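You operate a simulated robot arm through the tools that you are given. There is no shell and no other tool. Be economical: measure what you need, move in short steps, check, and stop when the job is done.

The job below is to be done with a simulated two-armed robot. You get a single attempt, and the scene is never put back.

JOB
Fetch the black fuse and stand it on top of the small purple box. Take the white spool and leave it on the top of the steel wall shelf. Fetch the wrapped pink pack and set it on the top of the front belt. Press the front tune button two times. Take the blue padlock on the top of the front belt and put it away on the lock mat. Take the grey glove box and leave it on the top of the wash table. Put two of the fuses from the top of the sealer table on the top of the middle belt. Any order will do. Set down upright: black fuse, white spool, grey glove box, fuse.

Only the result counts: the job must be done as asked and must still hold three seconds after the hand-in. Knocking over, shifting, dropping, spilling or breaking anything else fails it.

ROBOT AND FRAMES
Two 7-joint arms with fingered hands on one trunk, on a base that drives. Base frame: it is fixed to the floor where the robot stands at the start and does not move with it; the origin is under the middle of the robot, x ahead of it, y to its left, z up; the surface under the hand at the start is at about z = 94. Lengths are in cm, angles in rad, forces in N, time in s.
The left shoulder is at the start at [8.1, 24.1, 151.7], the right one opposite. Places, roughly: black fuse [50, -25, 100]; blue padlock (9x5x3 cm) [-390, 90, 60]; front tune button [-350, 350, 50]; fuse [-675, -300, 75]; grey glove box [-175, 150, 75]; lock mat (12x22 cm) [-250, 438, 86]; small purple box [-375, -250, 25]; top of the front belt [-390, 100, 60]; top of the middle belt [-620, 60, 60]; top of the steel wall shelf (18x22 cm) [64, 12, 88]; top of the wash table [60, -150, 90]; white spool (5x5x6 cm) [-220, 250, 80]; wrapped pink pack [-225, 325, 75]. Payload 4.9 kg a hand.
The TCP of each hand is the grasp point between the finger pads, 3.2 cm short of the fingertips. In the tool frame z runs along the fingers and y along their closing line. The gripper opens to 20 cm. The gripper's body begins 8.9 cm behind the TCP. The gripper is a hand of 4 fingers: y runs from the thumb to the fingers, the wrist lies at [0, 0, -26.7] in the tool frame.
Orientation is that of the tool frame in the base frame, as [roll, pitch, yaw] about the fixed x, y, z axes, in that order (R = Rz(yaw) Ry(pitch) Rx(roll)). With the fingers straight down and closing along the base's y, the tool's x points along the base's -x, its y along +y and its z along -z.

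CONTROLS
- The arms move only by the tool nudge_tool. It takes "left_moves", "right_moves" or both (then of equal length, played together; a hand with none holds still); each is a list that holds one entry, the list of rows, each a list of 6 numbers: the shift along the tool's x, y, z in units of 400 mm (1.0 is 400 mm), then the turn, a rotation vector about the tool's x, y, z in units of 180 degrees (1.0 is 180 degrees). In form: [[[x, y, z, ax, ay, az], ...]]. A call has 1 to 20 rows; each row is the pose to reach, as a shift and turn from the pose commanded when the call began, along the tool's axes at that moment. A call with a number of a shift or a turn outside -1 to 1 is refused whole. Rows are played at 5 a second. More than 5 cm and 0.15 rad between two rows, and nothing of the call is played. Where a pose cannot be reached the arm comes as near as it can. A force on the tool above 40 N (or 10 N above the force at the start of the call, whichever is more), or a blocked arm, ends the call early, and 0.2 s more pass. In this call time passes only in rows, and 0.2 s behind the last. The reply holds the time, the measured pose of the TCP, the force on the tool along the base axes, the opening and the grip force, in the units named above and with some noise, with the torque about the TCP (base axes, N m) and any sound that the robot's microphone picked up.
- Cameras (640 x 400 px; columns grow to the right, rows downward): "scene" is now at [11.14, -1.59, 168.19]; the picture's right is [-0.19, -0.98, 0.00], its down [-0.66, 0.13, -0.74] and it looks along [0.73, -0.14, -0.67] (base axes); focal length 276 px, centre (320, 200). "left" rides on the left gripper at [-6.9, -6.9, -11.6] in its tool frame; the picture's right is [0.71, -0.71, 0.00], its down [0.54, 0.54, -0.64] and it looks along [0.45, 0.45, 0.77] (tool axes); focal length 226 px, centre (320, 200). "right" rides on the right gripper at [6.9, -6.9, -11.6] in its tool frame; the picture's right is [0.71, 0.71, 0.00], its down [-0.54, 0.54, -0.64] and it looks along [-0.45, 0.45, 0.77] (tool axes); focal length 226 px, centre (320, 200). There is no depth. A picture from a camera that has moved, and an enlarged one, comes with that camera's place and axes in the base frame and with its lens.
- camera(camera): a new picture of that camera. No time passes.
- move_column(by): slides the trunk up (or, below 0, down) by that many cm; the arms and the scene camera ride with it, the base frame stays. It gives what a move gives, with no picture.
- roll_base(legs): drives the robot by 1 to 6 legs, each [ahead, left, turn to the left] in cm, cm and rad, along the robot's own axes; the way and the turn of a leg run together, so that a leg with both is an arc; at most 150 cm and 3.142 rad a leg. The arms and the cameras ride along, it lands a little off, and it stops where it bumps. It gives what a move gives.
- curl_fingers(finger1, finger2, finger3, thumb_bend, hand): sets how far each is bent, from 0 (flat) to 1 (curled in); at 0.3 the hand is open as for a grip, at 0.7 the pads meet at the TCP. One left out holds its place. A second passes; each finger stops where it meets its share of the squeeze, and holds until it gets a number again. It is the only way to open and close the hand. It gives what a move gives, with no picture; readings hold the bend of each and the force on the fingers (four entries, about 0 where the hand has none), thumb and palm.
- pan_tilt(pan, tilt): turns the head with the scene camera to pan (to the left, within 1.501 rad either way) and tilt (down, from -0.506 to 1.204), counted from straight ahead of the robot. It gives what a move gives.
- inspect(camera, box): a new picture of the part [left, top, right, bottom] of that camera's present view, enlarged. No time passes.
- sign_off(): hands the job in; it is judged then, once.

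Go step by step. Nothing tells you exact positions but the pictures and the camera data: compare them with the known pose of the tool, close in by small moves and look again before you grip or let go. The budget is 217 turns and 208 pictures, counting those below and the enlarged ones. Unless the task says otherwise, let go and move clear before handing in, and close with one line.

The tools are called as name(argument=value, ...) on one line, values as JSON. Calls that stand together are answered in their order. nudge_tool: Moves the arms, as the interface text tells. Its arguments: {"type":"object","properties":{"left_moves":{"type":"array","items":{"type":"array","items":{"type":"array","items":{"type":"number"}}}},"right_moves":{"type":"array","items":{"type":"array","items":{"type":"array","items":{"type":"number"}}}}},"required":[]} The other tools are called the same way: move_column (by) slides the trunk up or down; curl_fingers (finger1, finger2, finger3, thumb_bend, hand) moves the fingers one by one; roll_base (legs) drives the base; pan_tilt (pan, tilt) turns the head that bears the scene camera; camera (camera) takes a picture; inspect (camera, box) takes an enlarged picture of a part of a camera's view; sign_off () hands the job in.

At the start:

```text
time_s: 0.0
left_tcp_pos: [64.31, 21.24, 125.83]
left_tcp_rot: [3.14, -0.001, 3.141]
left_force: [0.1, 0.1, -0.1]
left_moment: [-0.01, 0.0, -0.03]
left_finger_gap: 20.0
left_finger_force: 0.0
left_shape: jaw
left_bend: [0.3, 0.3, 0.3, 0.3]
left_finger forces: [0.0, 0.0, 0.1, 0.1, 0.0, 0.0]
right_tcp_pos: [71.38, -28.55, 119.49]
right_tcp_rot: [3.141, 0.0, 3.141]
right_force: [0.8, 0.1, 0.6]
right_moment: [-0.01, 0.0, 0.01]
right_finger_gap: 19.98
right_finger_force: 0.0
right_shape: jaw
right_bend: [0.3, 0.3, 0.3, 0.3]
right_finger forces: [0.0, 0.0, 0.0, 0.1, 0.0, 0.0]
trunk travel left (down, up): [-42.5, 41.5]
robot x, y, heading: [0.16, 0.19, 0.0]
head pan, tilt: [-0.194, 0.735]
```

scene: 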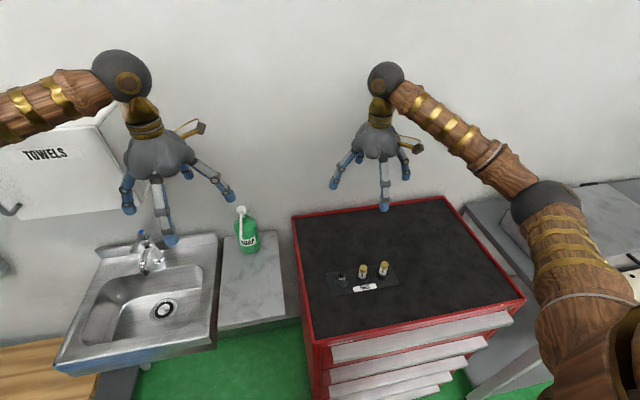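
right: 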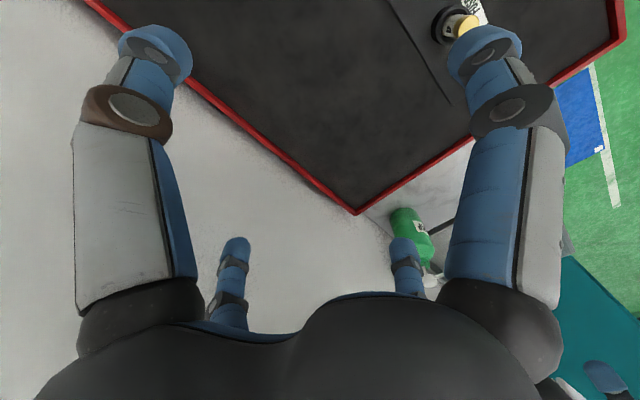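
left: 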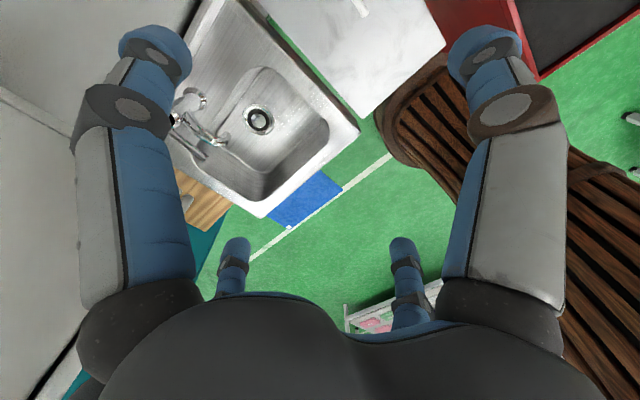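

I see a red cabinet with a small fuse tray, a steel sink, and a marble shelf with soap. I'll look closer at the tray and around the room.

inspect(camera="scene", box=[300, 230, 420, 305])

inspect(camera="scene", box=[60, 180, 320, 340])

pan_tilt(pan=-1.2, tilt=0.5)

camera(camera="scene")

pan_tilt(pan=1.2, tilt=0.4)

camera(camera="scene")

```text
5.33 times, centred on (360, 268) of scene
camera zoom: at [11.14, -1.59, 168.19], right [-0.19, -0.98, 0.0], down [-0.66, 0.13, -0.74], along [0.73, -0.14, -0.67], focal length 1469 px, centre (107, -160)
```

zoom: 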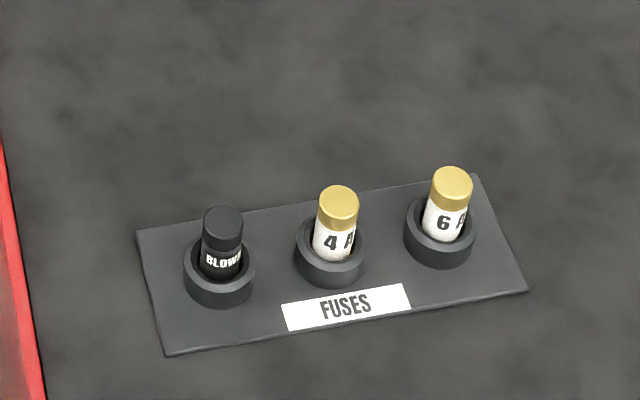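

```text
2.46 times, centred on (190, 260) of scene
camera zoom: at [11.14, -1.59, 168.19], right [-0.19, -0.98, 0.0], down [-0.66, 0.13, -0.74], along [0.73, -0.14, -0.67], focal length 678 px, centre (640, 52)
```

zoom: 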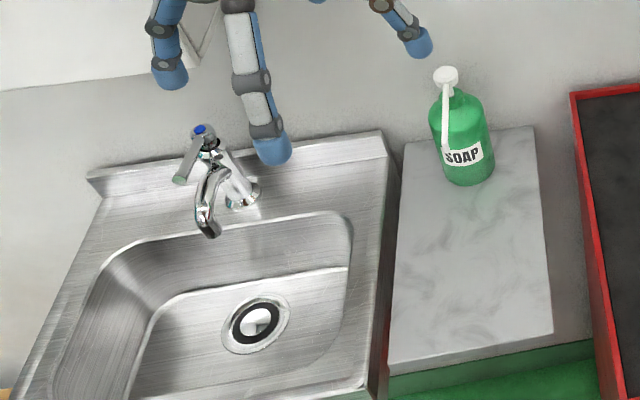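

```text
time_s: 1.3
left_tcp_pos: [64.26, 21.31, 125.85]
left_tcp_rot: [-3.141, 0.001, 3.141]
left_force: [0.6, 0.0, -0.5]
left_moment: [0.01, 0.03, 0.0]
left_finger_gap: 20.02
left_finger_force: 0.1
left_shape: jaw
left_bend: [0.3, 0.3, 0.3, 0.3]
left_finger forces: [0.1, 0.0, 0.0, 0.0, 0.0, 0.0]
right_tcp_pos: [71.36, -28.72, 119.62]
right_tcp_rot: [-3.141, -0.001, 3.141]
right_force: [-0.3, -0.5, -0.5]
right_moment: [-0.01, 0.03, -0.01]
right_finger_gap: 19.99
right_finger_force: 0.1
right_shape: jaw
right_bend: [0.3, 0.3, 0.3, 0.3]
right_finger forces: [0.0, 0.0, 0.1, 0.0, 0.1, 0.0]
trunk travel left (down, up): [-42.5, 41.5]
robot x, y, heading: [0.12, 0.06, 0.0]
head pan, tilt: [-1.201, 0.499]
```

```text
202 pictures are left
camera scene: at [6.23, -8.46, 170.26], right [-0.93, -0.36, 0.0], down [-0.17, 0.45, -0.88], along [0.32, -0.82, -0.48], focal length 276 px, centre (320, 200)
```

scene: 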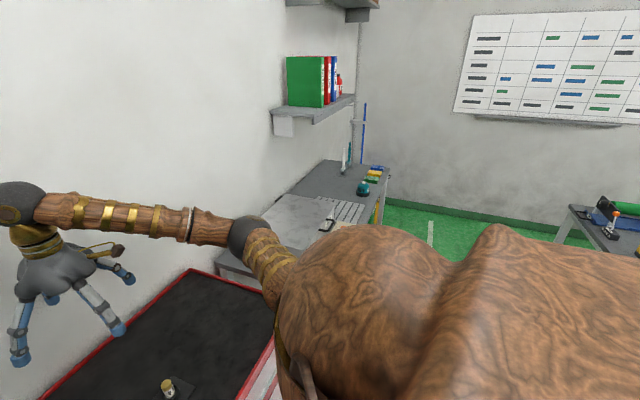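

```text
time_s: 3.5
left_tcp_pos: [64.31, 21.43, 125.9]
left_tcp_rot: [-3.141, 0.002, 3.141]
left_force: [-0.6, 0.2, -0.2]
left_moment: [0.01, 0.0, 0.0]
left_finger_gap: 20.01
left_finger_force: 0.1
left_shape: jaw
left_bend: [0.3, 0.3, 0.3, 0.3]
left_finger forces: [0.0, 0.1, 0.0, 0.0, 0.0, 0.0]
right_tcp_pos: [71.38, -28.55, 119.51]
right_tcp_rot: [-3.141, 0.001, -3.141]
right_force: [0.6, -0.1, 0.0]
right_moment: [0.0, -0.01, -0.01]
right_finger_gap: 19.97
right_finger_force: 0.0
right_shape: jaw
right_bend: [0.3, 0.3, 0.3, 0.3]
right_finger forces: [0.0, 0.0, 0.0, 0.0, 0.1, 0.0]
trunk travel left (down, up): [-42.5, 41.5]
robot x, y, heading: [0.14, -0.12, 0.0]
head pan, tilt: [1.201, 0.4]
```

```text
201 pictures are left
camera scene: at [6.29, 8.65, 171.17], right [0.93, -0.36, 0.0], down [-0.14, -0.36, -0.92], along [0.33, 0.86, -0.39], focal length 276 px, centre (320, 200)
```

scene: 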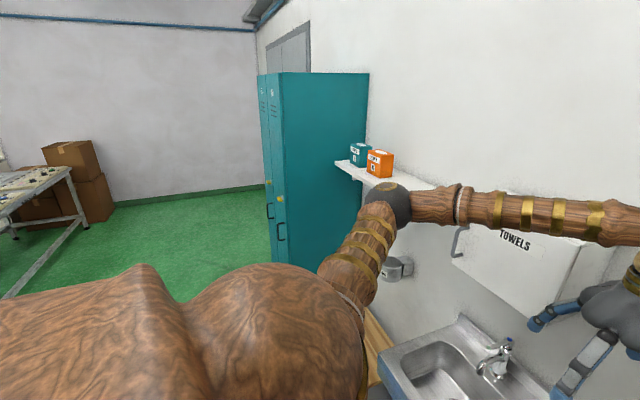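

The black "BLOWN" fuse stands at about (54.4, -16.1), with its top near z=100. The other fuses follow at 6.6 cm spacing along -y. I'll bring the right hand above it, turned 45° so the fingers straddle the row.

nudge_tool(right_moves=[[[0.071, 0.052, 0, 0, 0, 0.042], [0.142, 0.103, 0, 0, 0, 0.083], [0.2125, 0.155, 0, 0, 0, 0.125], [0.283, 0.207, 0, 0, 0, 0.167], [0.354, 0.258, 0, 0, 0, 0.208], [0.425, 0.31, 0, 0, 0, 0.25]]])

pan_tilt(pan=-0.3, tilt=0.85)

camera(camera="scene")

camera(camera="right")

```text
time_s: 4.9
left_tcp_pos: [64.31, 21.39, 125.98]
left_tcp_rot: [-3.141, 0.0, -3.141]
left_force: [-0.2, 0.0, 0.2]
left_moment: [-0.03, -0.03, -0.05]
left_finger_gap: 20.0
left_finger_force: 0.0
left_shape: jaw
left_bend: [0.3, 0.3, 0.3, 0.3]
left_finger forces: [0.0, 0.1, 0.0, 0.0, 0.1, 0.0]
right_tcp_pos: [54.42, -16.01, 119.71]
right_tcp_rot: [-3.141, -0.001, 2.355]
right_force: [-0.3, 0.1, -0.2]
right_moment: [0.01, -0.05, -0.01]
right_finger_gap: 20.0
right_finger_force: 0.1
right_shape: jaw
right_bend: [0.3, 0.3, 0.3, 0.3]
right_finger forces: [0.0, 0.0, 0.1, 0.0, 0.0, 0.0]
trunk travel left (down, up): [-42.5, 41.5]
robot x, y, heading: [0.07, 0.27, -0.003]
head pan, tilt: [1.201, 0.4]
```

```text
time_s: 6.5
left_tcp_pos: [64.38, 21.38, 125.91]
left_tcp_rot: [3.141, 0.0, -3.14]
left_force: [-0.1, -0.4, 0.1]
left_moment: [0.05, 0.01, -0.03]
left_finger_gap: 20.01
left_finger_force: 0.1
left_shape: jaw
left_bend: [0.3, 0.3, 0.3, 0.3]
left_finger forces: [0.1, 0.0, 0.1, 0.1, 0.0, 0.1]
right_tcp_pos: [54.48, -16.16, 119.8]
right_tcp_rot: [3.141, 0.0, 2.359]
right_force: [0.2, -0.2, -0.4]
right_moment: [-0.02, 0.01, 0.01]
right_finger_gap: 19.99
right_finger_force: 0.0
right_shape: jaw
right_bend: [0.3, 0.3, 0.3, 0.3]
right_finger forces: [0.0, 0.0, 0.1, 0.1, 0.1, 0.0]
trunk travel left (down, up): [-42.5, 41.5]
robot x, y, heading: [-0.14, -0.03, -0.003]
head pan, tilt: [-0.3, 0.85]
```

```text
200 pictures are left
camera scene: at [10.4, -2.29, 167.26], right [-0.3, -0.96, 0.0], down [-0.72, 0.22, -0.66], along [0.63, -0.19, -0.75], focal length 276 px, centre (320, 200)
```

scene: 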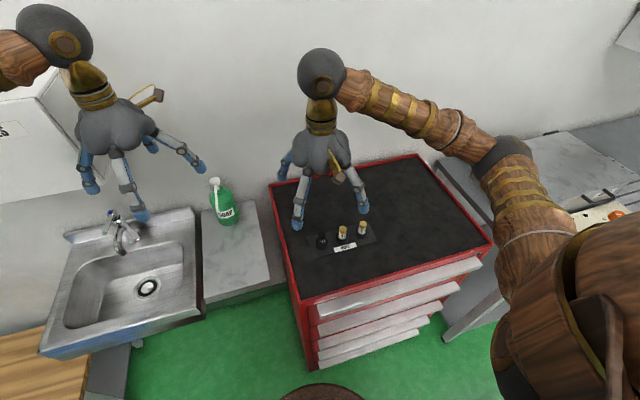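

```text
199 pictures are left
camera right: at [44.75, -16.08, 131.25], right [0.0, 1.0, 0.0], down [0.77, 0.0, 0.64], along [0.64, 0.0, -0.77], focal length 226 px, centre (320, 200)
```

right: 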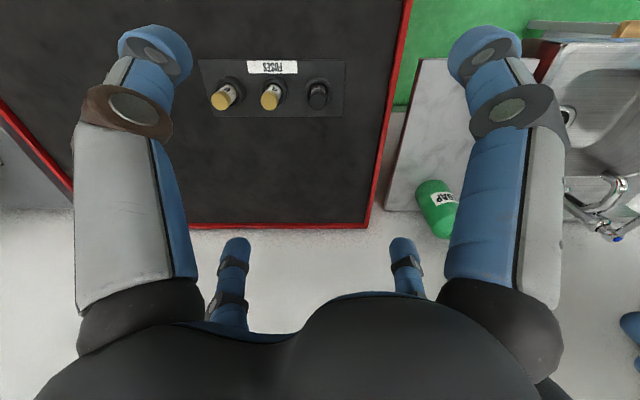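

inspect(camera="right", box=[200, 50, 360, 150])

inspect(camera="scene", box=[280, 200, 400, 275])

```text
4.00 times, centred on (280, 100) of right
camera zoom: at [44.75, -16.08, 131.25], right [0.0, 1.0, 0.0], down [0.77, 0.0, 0.64], along [0.64, 0.0, -0.77], focal length 904 px, centre (480, 600)
```

zoom: 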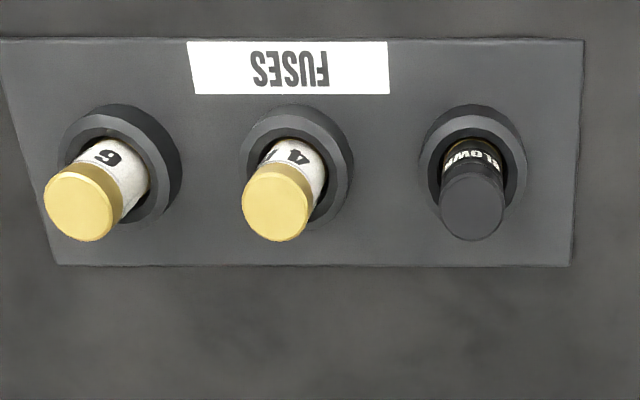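

```text
5.33 times, centred on (340, 238) of scene
camera zoom: at [10.4, -2.29, 167.26], right [-0.3, -0.96, 0.0], down [-0.72, 0.22, -0.66], along [0.63, -0.19, -0.75], focal length 1469 px, centre (213, 0)
```

zoom: 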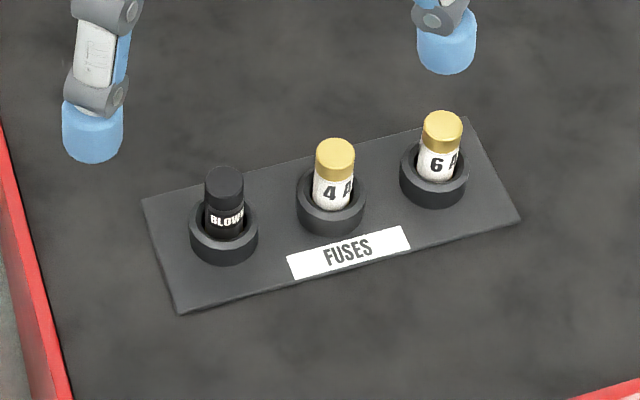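

nudge_tool(right_moves=[[[0.01, -0.013, 0.1, 0, 0, 0], [0.01, -0.013, 0.2, 0, 0, 0], [0.01, -0.013, 0.3, 0, 0, 0], [0.01, -0.013, 0.39, 0, 0, 0], [0.01, -0.013, 0.435, 0, 0, 0], [0.01, -0.013, 0.475, 0, 0, 0]]])

camera(camera="right")

inspect(camera="scene", box=[240, 150, 440, 275])

```text
time_s: 7.9
left_tcp_pos: [64.33, 21.26, 125.87]
left_tcp_rot: [-3.141, 0.001, -3.141]
left_force: [-0.5, 0.4, 0.0]
left_moment: [-0.01, 0.0, -0.02]
left_finger_gap: 20.0
left_finger_force: 0.0
left_shape: jaw
left_bend: [0.3, 0.3, 0.3, 0.3]
left_finger forces: [0.1, 0.0, 0.0, 0.0, 0.1, 0.0]
right_tcp_pos: [53.71, -16.17, 100.62]
right_tcp_rot: [-3.141, 0.0, 2.355]
right_force: [-0.6, 0.6, 0.4]
right_moment: [0.01, -0.03, 0.01]
right_finger_gap: 19.98
right_finger_force: 0.0
right_shape: jaw
right_bend: [0.3, 0.3, 0.3, 0.3]
right_finger forces: [0.0, 0.0, 0.1, 0.0, 0.0, 0.0]
trunk travel left (down, up): [-42.5, 41.5]
robot x, y, heading: [-0.25, -0.11, -0.003]
head pan, tilt: [-0.3, 0.85]
```

```text
196 pictures are left
camera right: at [43.95, -16.16, 112.22], right [0.0, 1.0, 0.0], down [0.77, 0.0, 0.64], along [0.64, 0.0, -0.77], focal length 226 px, centre (320, 200)
```

right: 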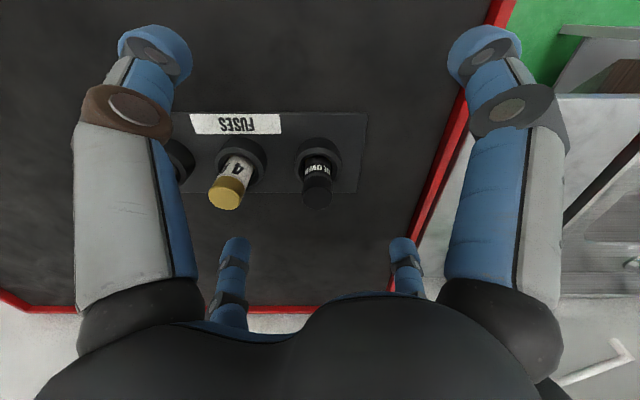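

```text
3.20 times, centred on (340, 212) of scene
camera zoom: at [10.39, -2.28, 167.26], right [-0.3, -0.96, 0.0], down [-0.72, 0.22, -0.66], along [0.63, -0.2, -0.75], focal length 882 px, centre (256, 160)
```

zoom: 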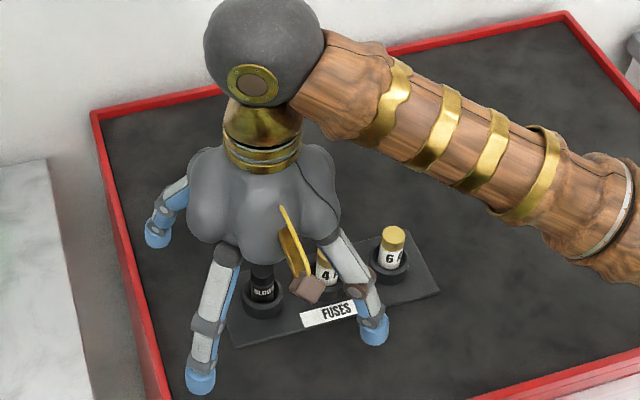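

nudge_tool(right_moves=[[[0, 0, 0.012, 0, 0, 0]]])

curl_fingers(hand="right", finger1=0.55, finger2=0.55, finger3=0.55, thumb_bend=0.55)

camera(camera="right")

inspect(camera="scene", box=[240, 150, 440, 275])

```text
time_s: 8.3
left_tcp_pos: [64.33, 21.35, 125.74]
left_tcp_rot: [3.141, 0.0, 3.141]
left_force: [-0.2, 0.2, 0.4]
left_moment: [0.01, -0.02, 0.01]
left_finger_gap: 19.99
left_finger_force: 0.1
left_shape: jaw
left_bend: [0.3, 0.3, 0.3, 0.3]
left_finger forces: [0.1, 0.0, 0.0, 0.1, 0.1, 0.0]
right_tcp_pos: [53.7, -16.25, 100.17]
right_tcp_rot: [-3.141, 0.0, 2.357]
right_force: [1.0, -0.3, -0.9]
right_moment: [0.01, 0.0, -0.01]
right_finger_gap: 20.0
right_finger_force: 0.1
right_shape: jaw
right_bend: [0.3, 0.3, 0.3, 0.3]
right_finger forces: [0.0, 0.0, 0.1, 0.0, 0.0, 0.1]
trunk travel left (down, up): [-42.5, 41.5]
robot x, y, heading: [0.16, -0.11, -0.001]
head pan, tilt: [-0.3, 0.85]
```

```text
time_s: 9.3
left_tcp_pos: [64.39, 21.31, 125.84]
left_tcp_rot: [3.141, -0.001, -3.142]
left_force: [0.0, -0.1, 0.0]
left_moment: [-0.03, -0.01, -0.01]
left_finger_gap: 19.99
left_finger_force: 0.0
left_shape: jaw
left_bend: [0.3, 0.3, 0.3, 0.3]
left_finger forces: [0.0, 0.0, 0.0, 0.0, 0.0, 0.0]
right_tcp_pos: [53.76, -16.25, 100.13]
right_tcp_rot: [3.142, 0.0, 2.356]
right_force: [-0.5, -0.2, -1.0]
right_moment: [-0.03, 0.0, -0.02]
right_finger_gap: 5.15
right_finger_force: 0.1
right_shape: fingers
right_bend: [0.55, 0.55, 0.55, 0.55]
right_finger forces: [0.0, 0.1, 0.0, 0.1, 0.0, 0.1]
trunk travel left (down, up): [-42.5, 41.5]
robot x, y, heading: [-0.18, -0.08, 0.007]
head pan, tilt: [-0.3, 0.85]
```

```text
194 pictures are left
camera right: at [44.0, -16.2, 111.75], right [0.0, 1.0, 0.0], down [0.77, 0.0, 0.64], along [0.64, 0.0, -0.77], focal length 226 px, centre (320, 200)
```

right: 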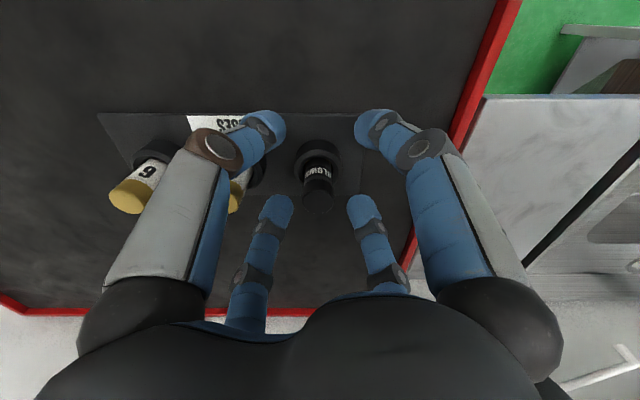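

```text
3.20 times, centred on (340, 212) of scene
camera zoom: at [10.4, -2.29, 167.26], right [-0.3, -0.96, 0.0], down [-0.72, 0.22, -0.66], along [0.63, -0.2, -0.75], focal length 882 px, centre (256, 160)
```

zoom: 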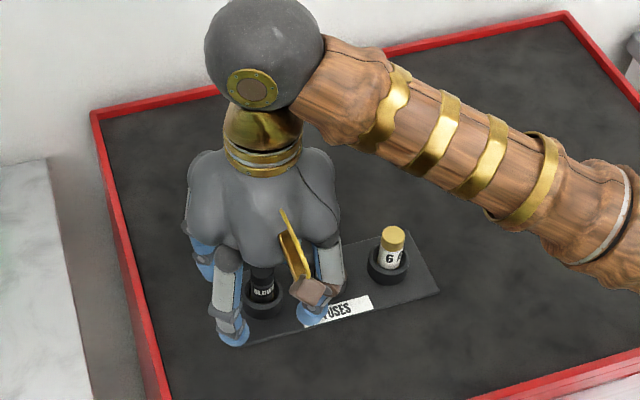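

curl_fingers(hand="right", finger1=0.72, finger2=0.72, finger3=0.72, thumb_bend=0.72)

camera(camera="right")

```text
time_s: 10.3
left_tcp_pos: [64.31, 21.38, 125.95]
left_tcp_rot: [3.14, 0.0, 3.14]
left_force: [0.5, 0.3, 0.4]
left_moment: [0.01, 0.0, -0.01]
left_finger_gap: 19.99
left_finger_force: 0.0
left_shape: jaw
left_bend: [0.3, 0.3, 0.3, 0.3]
left_finger forces: [0.0, 0.0, 0.0, 0.0, 0.0, 0.0]
right_tcp_pos: [53.78, -16.27, 100.25]
right_tcp_rot: [-3.142, 0.0, 2.356]
right_force: [-0.6, -0.1, 0.1]
right_moment: [0.0, -0.01, 0.01]
right_finger_gap: 0.89
right_finger_force: 16.0
right_shape: fingers
right_bend: [0.67, 0.66, 0.66, 0.68]
right_finger forces: [7.2, 8.6, 7.8, 0.0, 9.4, 0.1]
trunk travel left (down, up): [-42.5, 41.5]
robot x, y, heading: [-0.01, -0.4, -0.003]
head pan, tilt: [-0.3, 0.85]
```

```text
192 pictures are left
camera right: at [44.0, -16.2, 111.75], right [0.0, 1.0, 0.0], down [0.77, 0.0, 0.64], along [0.64, 0.0, -0.77], focal length 226 px, centre (320, 200)
```

right: 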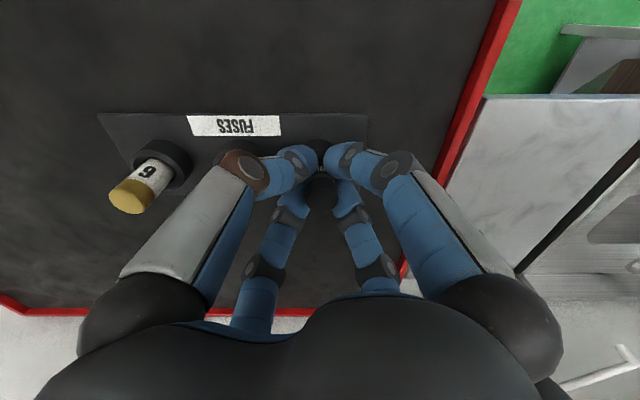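

All four fingers hold the fuse. I'll lift straight up.

nudge_tool(right_moves=[[[0, 0, -0.04, 0, 0, 0], [0, 0, -0.08, 0, 0, 0], [0, 0, -0.15, 0, 0, 0], [0, 0, -0.25, 0, 0, 0], [0, 0, -0.35, 0, 0, 0], [0, 0, -0.45, 0, 0, 0]]])

camera(camera="right")

inspect(camera="scene", box=[240, 100, 440, 275])

```text
time_s: 11.7
left_tcp_pos: [64.28, 21.37, 125.96]
left_tcp_rot: [3.141, 0.0, 3.141]
left_force: [0.1, -0.4, 0.2]
left_moment: [0.0, -0.01, 0.0]
left_finger_gap: 20.0
left_finger_force: 0.1
left_shape: jaw
left_bend: [0.3, 0.3, 0.3, 0.3]
left_finger forces: [0.0, 0.0, 0.0, 0.0, 0.0, 0.1]
right_tcp_pos: [53.76, -16.24, 118.21]
right_tcp_rot: [3.141, -0.001, 2.357]
right_force: [0.4, 0.0, -0.2]
right_moment: [-0.01, -0.01, -0.01]
right_finger_gap: 0.92
right_finger_force: 16.5
right_shape: fingers
right_bend: [0.67, 0.66, 0.66, 0.68]
right_finger forces: [7.1, 8.5, 7.7, 0.1, 9.4, 0.0]
trunk travel left (down, up): [-42.5, 41.5]
robot x, y, heading: [-0.05, 0.13, -0.001]
head pan, tilt: [-0.3, 0.85]
```

```text
191 pictures are left
camera right: at [44.04, -16.13, 129.85], right [0.0, 1.0, 0.0], down [0.77, 0.0, 0.64], along [0.64, 0.0, -0.77], focal length 226 px, centre (320, 200)
```

right: 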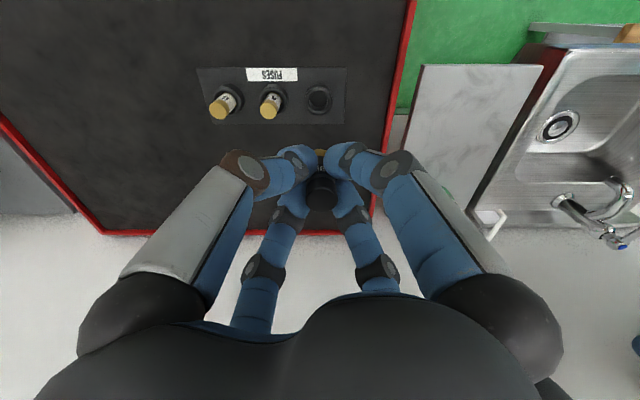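

```text
2.29 times, centred on (340, 188) of scene
camera zoom: at [10.35, -2.23, 167.25], right [-0.3, -0.96, 0.0], down [-0.72, 0.22, -0.66], along [0.63, -0.2, -0.75], focal length 630 px, centre (274, 229)
```

zoom: 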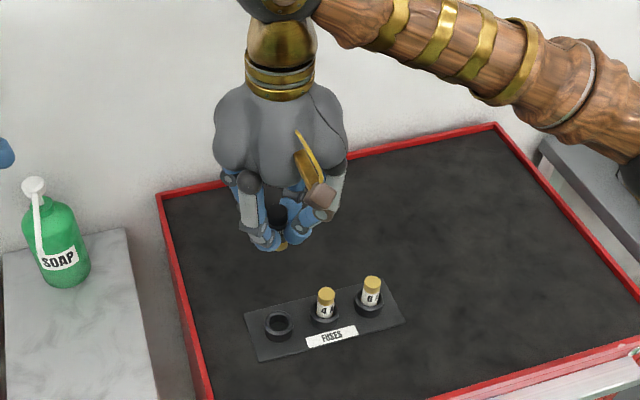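

The fuse is out of its holder. I'll back off and turn around to view the room.

roll_base(legs=[[-60, 0, 0], [0, 0, 1.57], [0, 0, 1.57]])

pan_tilt(pan=0.6, tilt=0.35)

camera(camera="scene")

pan_tilt(pan=-0.6, tilt=0.35)

camera(camera="scene")

```text
time_s: 22.7
left_tcp_pos: [-124.62, -21.02, 125.82]
left_tcp_rot: [-3.14, 0.0, -0.003]
left_force: [-0.3, 0.0, -0.6]
left_moment: [0.03, 0.04, 0.0]
left_finger_gap: 20.02
left_finger_force: 0.0
left_shape: jaw
left_bend: [0.3, 0.3, 0.3, 0.3]
left_finger forces: [0.1, 0.0, 0.0, 0.0, 0.1, 0.0]
right_tcp_pos: [-114.03, 16.45, 118.23]
right_tcp_rot: [3.141, -0.001, -0.788]
right_force: [0.0, 0.0, -0.3]
right_moment: [-0.01, -0.01, 0.01]
right_finger_gap: 0.86
right_finger_force: 15.3
right_shape: fingers
right_bend: [0.67, 0.66, 0.66, 0.68]
right_finger forces: [6.0, 8.6, 7.6, 0.0, 9.0, 0.0]
trunk travel left (down, up): [-42.5, 41.5]
robot x, y, heading: [-60.19, 0.11, 3.137]
head pan, tilt: [-0.3, 0.85]
```

```text
time_s: 23.9
left_tcp_pos: [-124.69, -21.08, 125.9]
left_tcp_rot: [3.142, 0.0, -0.002]
left_force: [0.9, -0.5, -0.2]
left_moment: [0.02, 0.05, 0.0]
left_finger_gap: 19.96
left_finger_force: 0.0
left_shape: jaw
left_bend: [0.3, 0.3, 0.3, 0.3]
left_finger forces: [0.1, 0.1, 0.1, 0.0, 0.0, 0.0]
right_tcp_pos: [-114.01, 16.31, 118.13]
right_tcp_rot: [3.141, 0.0, -0.789]
right_force: [0.4, -0.1, -1.2]
right_moment: [-0.03, -0.02, -0.03]
right_finger_gap: 0.81
right_finger_force: 14.6
right_shape: fingers
right_bend: [0.67, 0.66, 0.66, 0.68]
right_finger forces: [5.9, 8.5, 7.5, 0.0, 8.9, 0.0]
trunk travel left (down, up): [-42.5, 41.5]
robot x, y, heading: [-60.5, -0.16, 3.14]
head pan, tilt: [0.6, 0.351]
```

```text
189 pictures are left
camera scene: at [-71.14, -5.2, 171.62], right [-0.56, 0.83, 0.0], down [0.29, 0.19, -0.94], along [-0.78, -0.53, -0.34], focal length 276 px, centre (320, 200)
```

scene: 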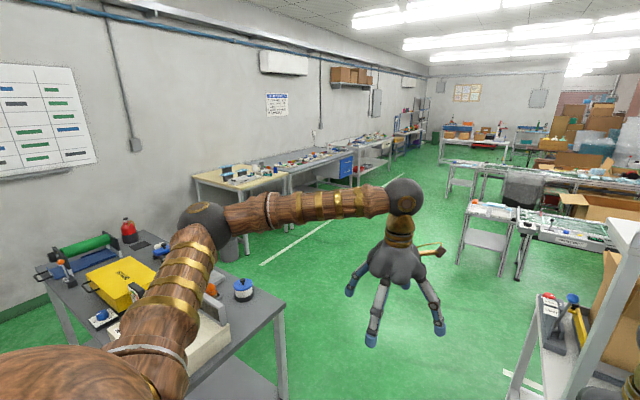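

```text
time_s: 25.3
left_tcp_pos: [-124.61, -21.11, 125.82]
left_tcp_rot: [-3.141, 0.0, -0.003]
left_force: [-0.2, -0.2, -0.3]
left_moment: [-0.01, -0.02, 0.01]
left_finger_gap: 19.99
left_finger_force: 0.0
left_shape: jaw
left_bend: [0.3, 0.3, 0.3, 0.3]
left_finger forces: [0.0, 0.0, 0.0, 0.1, 0.0, 0.0]
right_tcp_pos: [-113.99, 16.29, 118.17]
right_tcp_rot: [-3.141, -0.001, -0.789]
right_force: [0.2, -0.6, -0.2]
right_moment: [0.01, -0.01, -0.02]
right_finger_gap: 0.88
right_finger_force: 15.1
right_shape: fingers
right_bend: [0.67, 0.66, 0.66, 0.68]
right_finger forces: [6.1, 8.6, 7.6, 0.1, 9.1, 0.1]
trunk travel left (down, up): [-42.5, 41.5]
robot x, y, heading: [-60.3, 0.0, 3.14]
head pan, tilt: [-0.6, 0.351]
```

```text
188 pictures are left
camera scene: at [-71.1, 5.3, 171.62], right [0.57, 0.82, 0.0], down [0.28, -0.19, -0.94], along [-0.77, 0.53, -0.34], focal length 276 px, centre (320, 200)
```

scene: 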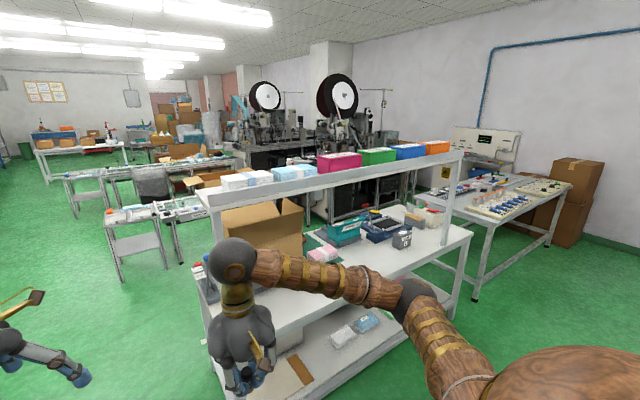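

pan_tilt(pan=0.6, tilt=0.35)

inspect(camera="scene", box=[180, 130, 420, 280])

inspect(camera="scene", box=[400, 120, 640, 270])

pan_tilt(pan=-0.7, tilt=0.5)

inspect(camera="scene", box=[180, 80, 500, 280])

```text
time_s: 26.7
left_tcp_pos: [-124.62, -21.02, 125.85]
left_tcp_rot: [3.141, 0.001, -0.003]
left_force: [-0.3, -0.6, -0.3]
left_moment: [-0.04, -0.02, 0.02]
left_finger_gap: 20.0
left_finger_force: 0.0
left_shape: jaw
left_bend: [0.3, 0.3, 0.3, 0.3]
left_finger forces: [0.0, 0.0, 0.0, 0.0, 0.0, 0.0]
right_tcp_pos: [-114.05, 16.47, 118.17]
right_tcp_rot: [3.141, 0.001, -0.788]
right_force: [1.0, -0.2, -0.5]
right_moment: [0.01, 0.0, 0.01]
right_finger_gap: 0.84
right_finger_force: 15.0
right_shape: fingers
right_bend: [0.67, 0.66, 0.66, 0.68]
right_finger forces: [6.0, 8.7, 7.5, 0.1, 9.0, 0.0]
trunk travel left (down, up): [-42.5, 41.5]
robot x, y, heading: [-60.31, 0.27, 3.139]
head pan, tilt: [0.6, 0.351]
```

```text
2.67 times, centred on (300, 205) of scene
camera zoom: at [-71.14, -5.2, 171.62], right [-0.56, 0.83, 0.0], down [0.28, 0.19, -0.94], along [-0.78, -0.53, -0.34], focal length 735 px, centre (373, 187)
```

zoom: 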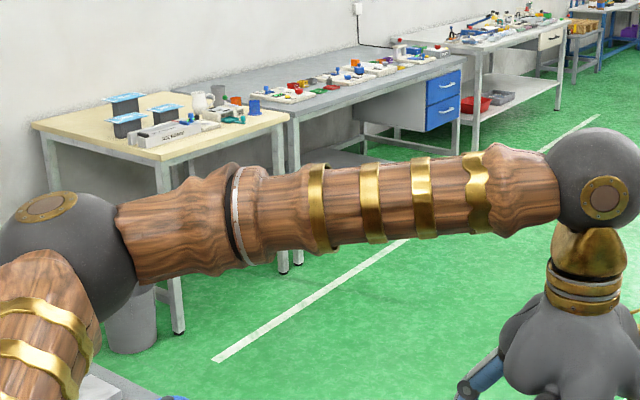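

```text
2.67 times, centred on (520, 195) of scene
camera zoom: at [-71.14, -5.2, 171.62], right [-0.56, 0.83, 0.0], down [0.28, 0.19, -0.94], along [-0.78, -0.53, -0.34], focal length 735 px, centre (-213, 213)
```

zoom: 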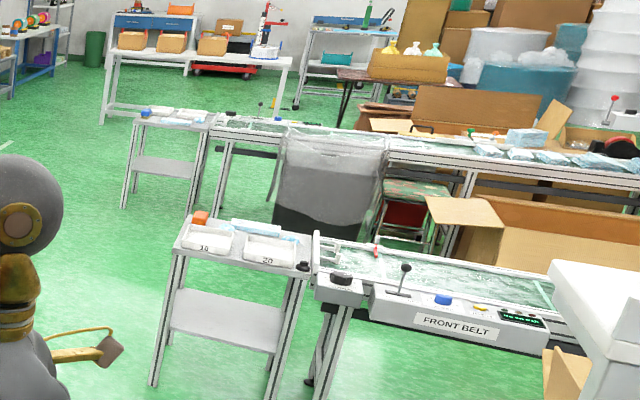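

```text
time_s: 28.2
left_tcp_pos: [-124.64, -21.05, 125.91]
left_tcp_rot: [-3.141, 0.001, -0.005]
left_force: [0.2, 0.3, 0.8]
left_moment: [0.0, 0.0, 0.04]
left_finger_gap: 20.0
left_finger_force: 0.1
left_shape: jaw
left_bend: [0.3, 0.3, 0.3, 0.3]
left_finger forces: [0.0, 0.0, 0.0, 0.1, 0.1, 0.0]
right_tcp_pos: [-113.91, 16.38, 118.16]
right_tcp_rot: [3.141, 0.0, -0.789]
right_force: [-0.4, 0.6, 0.4]
right_moment: [-0.01, 0.0, 0.01]
right_finger_gap: 0.86
right_finger_force: 16.2
right_shape: fingers
right_bend: [0.67, 0.66, 0.66, 0.68]
right_finger forces: [6.0, 8.5, 7.5, 0.0, 8.9, 0.1]
trunk travel left (down, up): [-42.5, 41.5]
robot x, y, heading: [-60.23, -0.24, 3.133]
head pan, tilt: [-0.7, 0.499]
```

```text
2.00 times, centred on (340, 180) of scene
camera zoom: at [-70.37, 5.9, 170.26], right [0.65, 0.76, 0.0], down [0.37, -0.31, -0.88], along [-0.67, 0.57, -0.48], focal length 551 px, centre (280, 240)
```

zoom: 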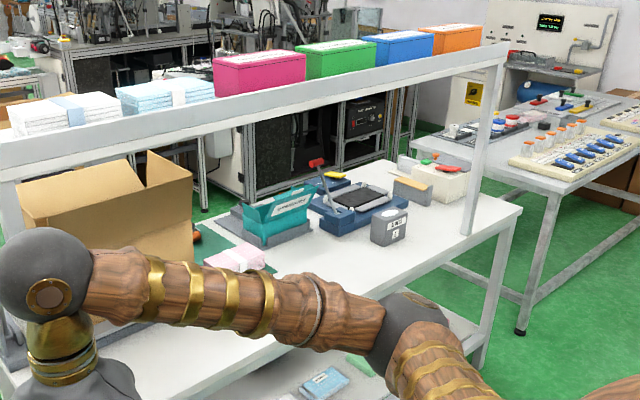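

roll_base(legs=[[0, 18, 0], [150, 0, 0], [60, 60, 0]])

pan_tilt(pan=0.9, tilt=0.5)

camera(camera="scene")

pan_tilt(pan=0.0, tilt=0.4)

camera(camera="scene")

```text
time_s: 32.5
left_tcp_pos: [-169.79, -38.21, 126.2]
left_tcp_rot: [-3.138, 0.004, -0.021]
left_force: [0.0, 0.3, -0.4]
left_moment: [0.01, -0.01, 0.01]
left_finger_gap: 19.98
left_finger_force: 0.0
left_shape: jaw
left_bend: [0.3, 0.3, 0.3, 0.3]
left_finger forces: [0.0, 0.0, 0.1, 0.1, 0.0, 0.0]
right_tcp_pos: [-158.08, -1.15, 118.13]
right_tcp_rot: [3.141, -0.001, -0.795]
right_force: [0.0, -0.5, -1.1]
right_moment: [0.01, -0.05, 0.03]
right_finger_gap: 0.84
right_finger_force: 15.5
right_shape: fingers
right_bend: [0.67, 0.66, 0.66, 0.68]
right_finger forces: [6.4, 8.7, 7.3, 0.0, 9.4, 0.0]
trunk travel left (down, up): [-42.5, 41.5]
robot x, y, heading: [-105.96, -17.77, 3.12]
head pan, tilt: [-0.7, 0.499]
stopped in leg 2: the robot was blocked; the commanded pose is now the measured one
```

```text
time_s: 34.2
left_tcp_pos: [-169.77, -38.14, 126.32]
left_tcp_rot: [-3.137, 0.007, -0.018]
left_force: [0.2, -0.7, -0.1]
left_moment: [0.02, 0.02, -0.02]
left_finger_gap: 20.0
left_finger_force: 0.1
left_shape: jaw
left_bend: [0.3, 0.3, 0.3, 0.3]
left_finger forces: [0.0, 0.0, 0.1, 0.1, 0.0, 0.0]
right_tcp_pos: [-158.14, -1.04, 118.18]
right_tcp_rot: [3.14, 0.0, -0.793]
right_force: [1.3, -0.1, -0.6]
right_moment: [-0.03, -0.02, 0.02]
right_finger_gap: 0.84
right_finger_force: 15.8
right_shape: fingers
right_bend: [0.67, 0.66, 0.66, 0.68]
right_finger forces: [6.5, 8.7, 7.4, 0.1, 9.6, 0.1]
trunk travel left (down, up): [-42.5, 41.5]
robot x, y, heading: [-106.09, -18.02, 3.125]
head pan, tilt: [0.901, 0.499]
```

```text
184 pictures are left
camera scene: at [-113.7, -25.27, 170.31], right [-0.77, 0.64, 0.01], down [0.3, 0.37, -0.88], along [-0.56, -0.68, -0.48], focal length 276 px, centre (320, 200)
```

scene: 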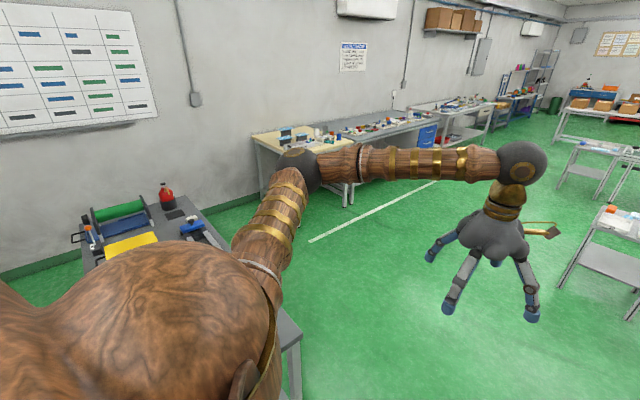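

```text
time_s: 35.4
left_tcp_pos: [-169.77, -38.34, 126.14]
left_tcp_rot: [-3.14, 0.006, -0.02]
left_force: [-1.1, 0.5, 0.4]
left_moment: [0.01, -0.02, -0.03]
left_finger_gap: 19.98
left_finger_force: 0.1
left_shape: jaw
left_bend: [0.3, 0.3, 0.3, 0.3]
left_finger forces: [0.0, 0.0, 0.0, 0.0, 0.1, 0.1]
right_tcp_pos: [-158.06, -1.1, 118.15]
right_tcp_rot: [-3.141, -0.002, -0.793]
right_force: [0.0, 0.7, 0.3]
right_moment: [-0.01, 0.0, -0.01]
right_finger_gap: 0.82
right_finger_force: 16.0
right_shape: fingers
right_bend: [0.67, 0.66, 0.66, 0.68]
right_finger forces: [6.4, 8.6, 7.4, 0.0, 9.4, 0.0]
trunk travel left (down, up): [-42.5, 41.5]
robot x, y, heading: [-106.07, -17.79, 3.121]
head pan, tilt: [0.0, 0.4]
```

```text
183 pictures are left
camera scene: at [-117.17, -18.07, 171.26], right [0.02, 1.0, 0.0], down [0.38, 0.0, -0.92], along [-0.92, 0.02, -0.38], focal length 276 px, centre (320, 200)
```

scene: 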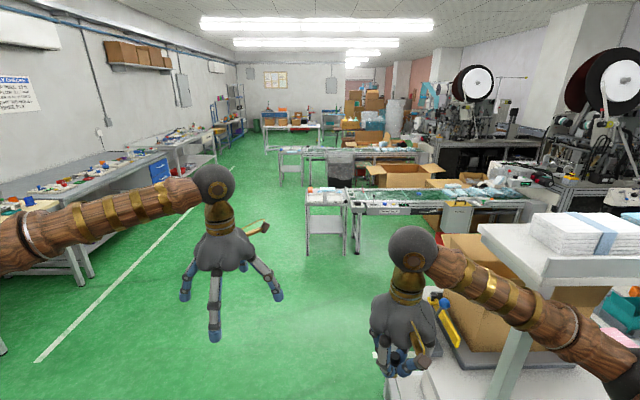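

pan_tilt(pan=-0.5, tilt=1.1)

camera(camera="scene")

pan_tilt(pan=0.6, tilt=1.1)

camera(camera="scene")

```text
time_s: 36.4
left_tcp_pos: [-169.82, -38.27, 126.2]
left_tcp_rot: [-3.14, 0.007, -0.02]
left_force: [-0.7, 0.0, -0.3]
left_moment: [0.02, -0.01, 0.0]
left_finger_gap: 19.99
left_finger_force: 0.2
left_shape: jaw
left_bend: [0.3, 0.3, 0.3, 0.3]
left_finger forces: [0.0, 0.0, 0.0, 0.0, 0.0, 0.1]
right_tcp_pos: [-158.15, -1.1, 118.14]
right_tcp_rot: [-3.141, -0.001, -0.795]
right_force: [1.0, -0.1, -1.0]
right_moment: [0.0, 0.02, 0.02]
right_finger_gap: 0.83
right_finger_force: 16.1
right_shape: fingers
right_bend: [0.67, 0.66, 0.66, 0.68]
right_finger forces: [6.4, 8.6, 7.3, 0.2, 9.5, 0.0]
trunk travel left (down, up): [-42.5, 41.5]
robot x, y, heading: [-106.0, -17.82, 3.12]
head pan, tilt: [-0.499, 1.1]
```

```text
182 pictures are left
camera scene: at [-113.44, -15.09, 165.56], right [0.49, 0.87, 0.0], down [0.77, -0.44, -0.46], along [-0.4, 0.23, -0.89], focal length 276 px, centre (320, 200)
```

scene: 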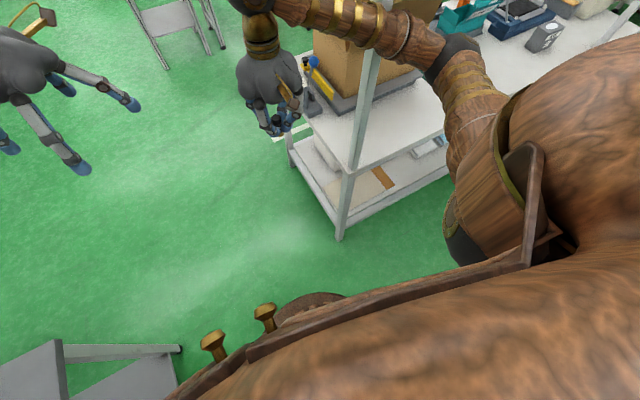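

```text
time_s: 37.8
left_tcp_pos: [-169.7, -38.23, 126.27]
left_tcp_rot: [-3.14, 0.008, -0.018]
left_force: [0.3, -0.7, -0.1]
left_moment: [-0.01, 0.0, -0.03]
left_finger_gap: 19.99
left_finger_force: 0.0
left_shape: jaw
left_bend: [0.3, 0.3, 0.3, 0.3]
left_finger forces: [0.1, 0.1, 0.1, 0.0, 0.0, 0.0]
right_tcp_pos: [-158.11, -1.06, 118.15]
right_tcp_rot: [3.141, 0.0, -0.794]
right_force: [0.2, -0.4, -1.1]
right_moment: [0.03, -0.02, 0.02]
right_finger_gap: 0.86
right_finger_force: 16.6
right_shape: fingers
right_bend: [0.67, 0.66, 0.66, 0.68]
right_finger forces: [6.4, 8.6, 7.4, 0.2, 9.5, 0.0]
trunk travel left (down, up): [-42.5, 41.5]
robot x, y, heading: [-106.06, -18.15, 3.123]
head pan, tilt: [0.6, 1.1]
```

```text
181 pictures are left
camera scene: at [-113.23, -21.67, 165.54], right [-0.55, 0.84, 0.01], down [0.74, 0.49, -0.46], along [-0.39, -0.25, -0.89], focal length 276 px, centre (320, 200)
```

scene: 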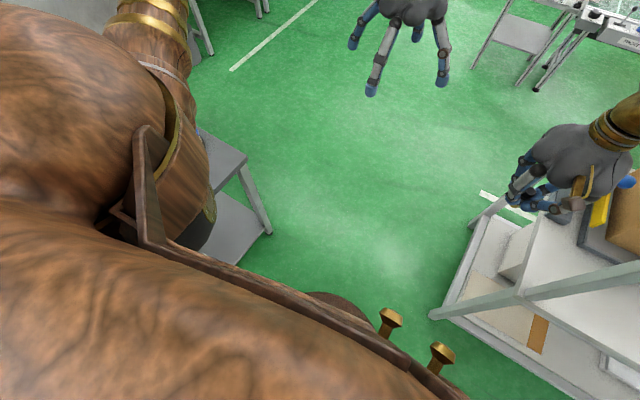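

The right elbow likely touched the bench's shelf post at about (-161, 25). I'll back off, shift left, and pass through the gap more centrally.

roll_base(legs=[[-12, 0, 0.018], [0, 16, 0], [40, 0, 0]])

pan_tilt(pan=-0.8, tilt=0.8)

camera(camera="scene")

pan_tilt(pan=1.2, tilt=0.9)

camera(camera="scene")

```text
time_s: 38.4
left_tcp_pos: [-169.96, -38.11, 126.09]
left_tcp_rot: [-3.139, 0.005, -0.021]
left_force: [0.4, 0.0, -0.3]
left_moment: [-0.05, -0.03, 0.0]
left_finger_gap: 19.98
left_finger_force: 0.1
left_shape: jaw
left_bend: [0.3, 0.3, 0.3, 0.3]
left_finger forces: [0.0, 0.0, 0.0, 0.0, 0.1, 0.2]
right_tcp_pos: [-158.07, -1.14, 118.14]
right_tcp_rot: [-3.141, 0.002, -0.796]
right_force: [0.3, -0.6, -0.9]
right_moment: [0.04, -0.02, 0.04]
right_finger_gap: 0.82
right_finger_force: 16.0
right_shape: fingers
right_bend: [0.67, 0.66, 0.66, 0.68]
right_finger forces: [6.4, 8.6, 7.4, 0.1, 9.6, 0.0]
trunk travel left (down, up): [-42.5, 41.5]
robot x, y, heading: [-105.46, -18.25, 3.118]
head pan, tilt: [0.6, 1.1]
stopped in leg 1: the robot was blocked; the commanded pose is now the measured one
```

```text
time_s: 40.0
left_tcp_pos: [-169.85, -38.23, 126.06]
left_tcp_rot: [-3.14, 0.005, -0.018]
left_force: [0.9, 0.3, 0.6]
left_moment: [0.04, -0.02, 0.0]
left_finger_gap: 20.0
left_finger_force: 0.1
left_shape: jaw
left_bend: [0.3, 0.3, 0.3, 0.3]
left_finger forces: [0.0, 0.0, 0.1, 0.0, 0.0, 0.0]
right_tcp_pos: [-158.07, -1.01, 118.1]
right_tcp_rot: [-3.141, -0.001, -0.795]
right_force: [-0.3, -0.5, -0.4]
right_moment: [0.01, 0.02, 0.01]
right_finger_gap: 0.84
right_finger_force: 15.4
right_shape: fingers
right_bend: [0.67, 0.66, 0.66, 0.68]
right_finger forces: [6.4, 8.6, 7.5, 0.0, 9.5, 0.1]
trunk travel left (down, up): [-42.5, 41.5]
robot x, y, heading: [-105.98, -18.07, 3.118]
head pan, tilt: [-0.799, 0.799]
```

```text
180 pictures are left
camera scene: at [-113.57, -12.32, 167.72], right [0.73, 0.68, 0.0], down [0.49, -0.52, -0.7], along [-0.48, 0.51, -0.71], focal length 276 px, centre (320, 200)
```

scene: 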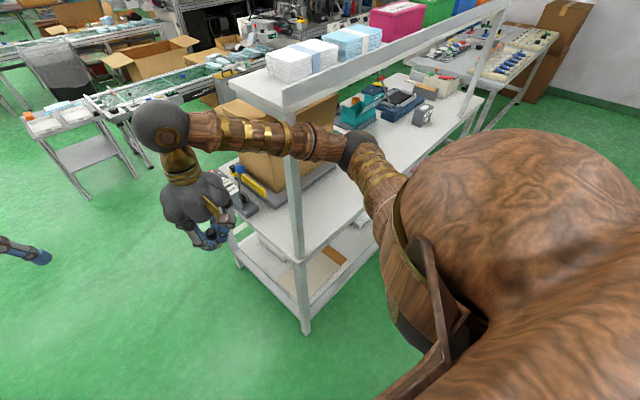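

```text
time_s: 41.9
left_tcp_pos: [-169.9, -38.19, 126.15]
left_tcp_rot: [-3.139, 0.007, -0.018]
left_force: [-0.3, 0.3, -0.7]
left_moment: [0.02, 0.03, 0.01]
left_finger_gap: 20.0
left_finger_force: 0.0
left_shape: jaw
left_bend: [0.3, 0.3, 0.3, 0.3]
left_finger forces: [0.0, 0.0, 0.0, 0.0, 0.0, 0.0]
right_tcp_pos: [-158.04, -1.09, 118.11]
right_tcp_rot: [-3.141, 0.0, -0.795]
right_force: [-0.1, 0.2, -0.6]
right_moment: [-0.02, -0.01, 0.0]
right_finger_gap: 0.84
right_finger_force: 16.0
right_shape: fingers
right_bend: [0.67, 0.66, 0.66, 0.68]
right_finger forces: [6.3, 8.6, 7.4, 0.1, 9.5, 0.0]
trunk travel left (down, up): [-42.5, 41.5]
robot x, y, heading: [-105.61, -17.97, 3.117]
head pan, tilt: [1.201, 0.901]
```

```text
179 pictures are left
camera scene: at [-110.93, -25.17, 166.89], right [-0.92, 0.38, 0.01], down [0.29, 0.73, -0.62], along [-0.24, -0.57, -0.78], focal length 276 px, centre (320, 200)
```

scene: 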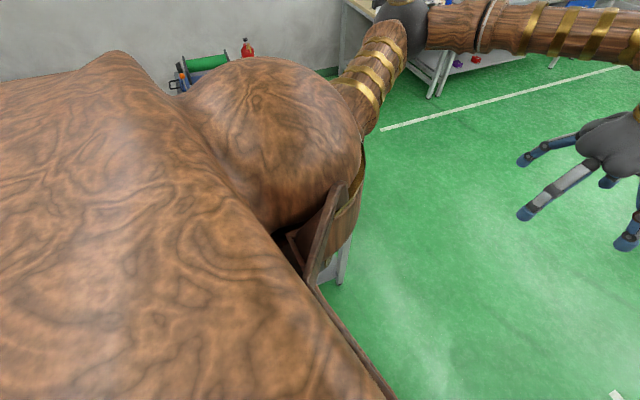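

roll_base(legs=[[-5, 0, 0]])

```text
time_s: 42.8
left_tcp_pos: [-166.46, -37.98, 125.24]
left_tcp_rot: [3.141, -0.009, -0.02]
left_force: [-1.2, -0.5, -1.2]
left_moment: [-0.02, -0.13, 0.05]
left_finger_gap: 19.97
left_finger_force: 0.1
left_shape: jaw
left_bend: [0.3, 0.3, 0.3, 0.3]
left_finger forces: [0.1, 0.0, 0.0, 0.0, 0.1, 0.0]
right_tcp_pos: [-154.82, -0.88, 117.34]
right_tcp_rot: [-3.133, -0.013, -0.795]
right_force: [-1.4, 0.0, 0.2]
right_moment: [-0.03, -0.13, 0.01]
right_finger_gap: 0.84
right_finger_force: 16.2
right_shape: fingers
right_bend: [0.67, 0.66, 0.66, 0.68]
right_finger forces: [6.3, 8.6, 7.4, 0.1, 9.5, 0.1]
trunk travel left (down, up): [-42.5, 41.5]
robot x, y, heading: [-101.12, -17.95, 3.122]
head pan, tilt: [1.201, 0.901]
```

roll_base(legs=[[-10, 0, 0], [0, 0, 0.018], [0, 16, 0]])

pan_tilt(pan=1.3, tilt=0.6)

camera(camera="scene")

```text
time_s: 45.3
left_tcp_pos: [-155.31, -54.89, 125.96]
left_tcp_rot: [3.14, 0.0, -0.003]
left_force: [-0.1, 1.1, -0.1]
left_moment: [-0.06, 0.02, 0.0]
left_finger_gap: 19.99
left_finger_force: 0.0
left_shape: jaw
left_bend: [0.3, 0.3, 0.3, 0.3]
left_finger forces: [0.0, 0.1, 0.0, 0.0, 0.1, 0.0]
right_tcp_pos: [-144.29, -17.83, 117.69]
right_tcp_rot: [-3.137, -0.009, -0.779]
right_force: [0.0, 0.0, -0.1]
right_moment: [-0.02, -0.01, 0.0]
right_finger_gap: 0.82
right_finger_force: 15.5
right_shape: fingers
right_bend: [0.67, 0.66, 0.66, 0.68]
right_finger forces: [6.3, 8.6, 7.4, 0.0, 9.5, 0.0]
trunk travel left (down, up): [-42.5, 41.5]
robot x, y, heading: [-91.18, -34.05, 3.136]
head pan, tilt: [1.201, 0.901]
```

```text
time_s: 46.1
left_tcp_pos: [-155.3, -55.27, 125.79]
left_tcp_rot: [3.141, -0.002, -0.001]
left_force: [0.8, -1.5, -0.4]
left_moment: [0.03, -0.01, 0.02]
left_finger_gap: 20.02
left_finger_force: 0.1
left_shape: jaw
left_bend: [0.3, 0.3, 0.3, 0.3]
left_finger forces: [0.0, 0.0, 0.1, 0.0, 0.0, 0.0]
right_tcp_pos: [-144.26, -17.98, 117.78]
right_tcp_rot: [-3.138, -0.007, -0.777]
right_force: [-0.3, 0.4, -0.7]
right_moment: [0.03, -0.01, -0.01]
right_finger_gap: 0.84
right_finger_force: 15.3
right_shape: fingers
right_bend: [0.67, 0.66, 0.66, 0.68]
right_finger forces: [6.5, 8.6, 7.3, 0.0, 9.5, 0.0]
trunk travel left (down, up): [-42.5, 41.5]
robot x, y, heading: [-91.18, -34.23, 3.144]
head pan, tilt: [1.3, 0.6]
```

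```text
178 pictures are left
camera scene: at [-96.54, -42.69, 169.34], right [-0.96, 0.27, 0.0], down [0.15, 0.55, -0.82], along [-0.22, -0.79, -0.57], focal length 276 px, centre (320, 200)
```

scene: 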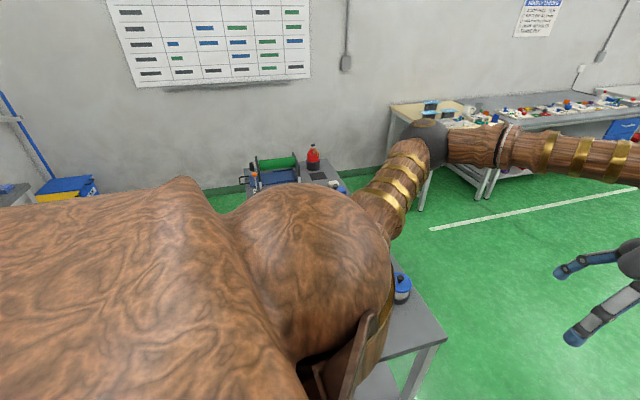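

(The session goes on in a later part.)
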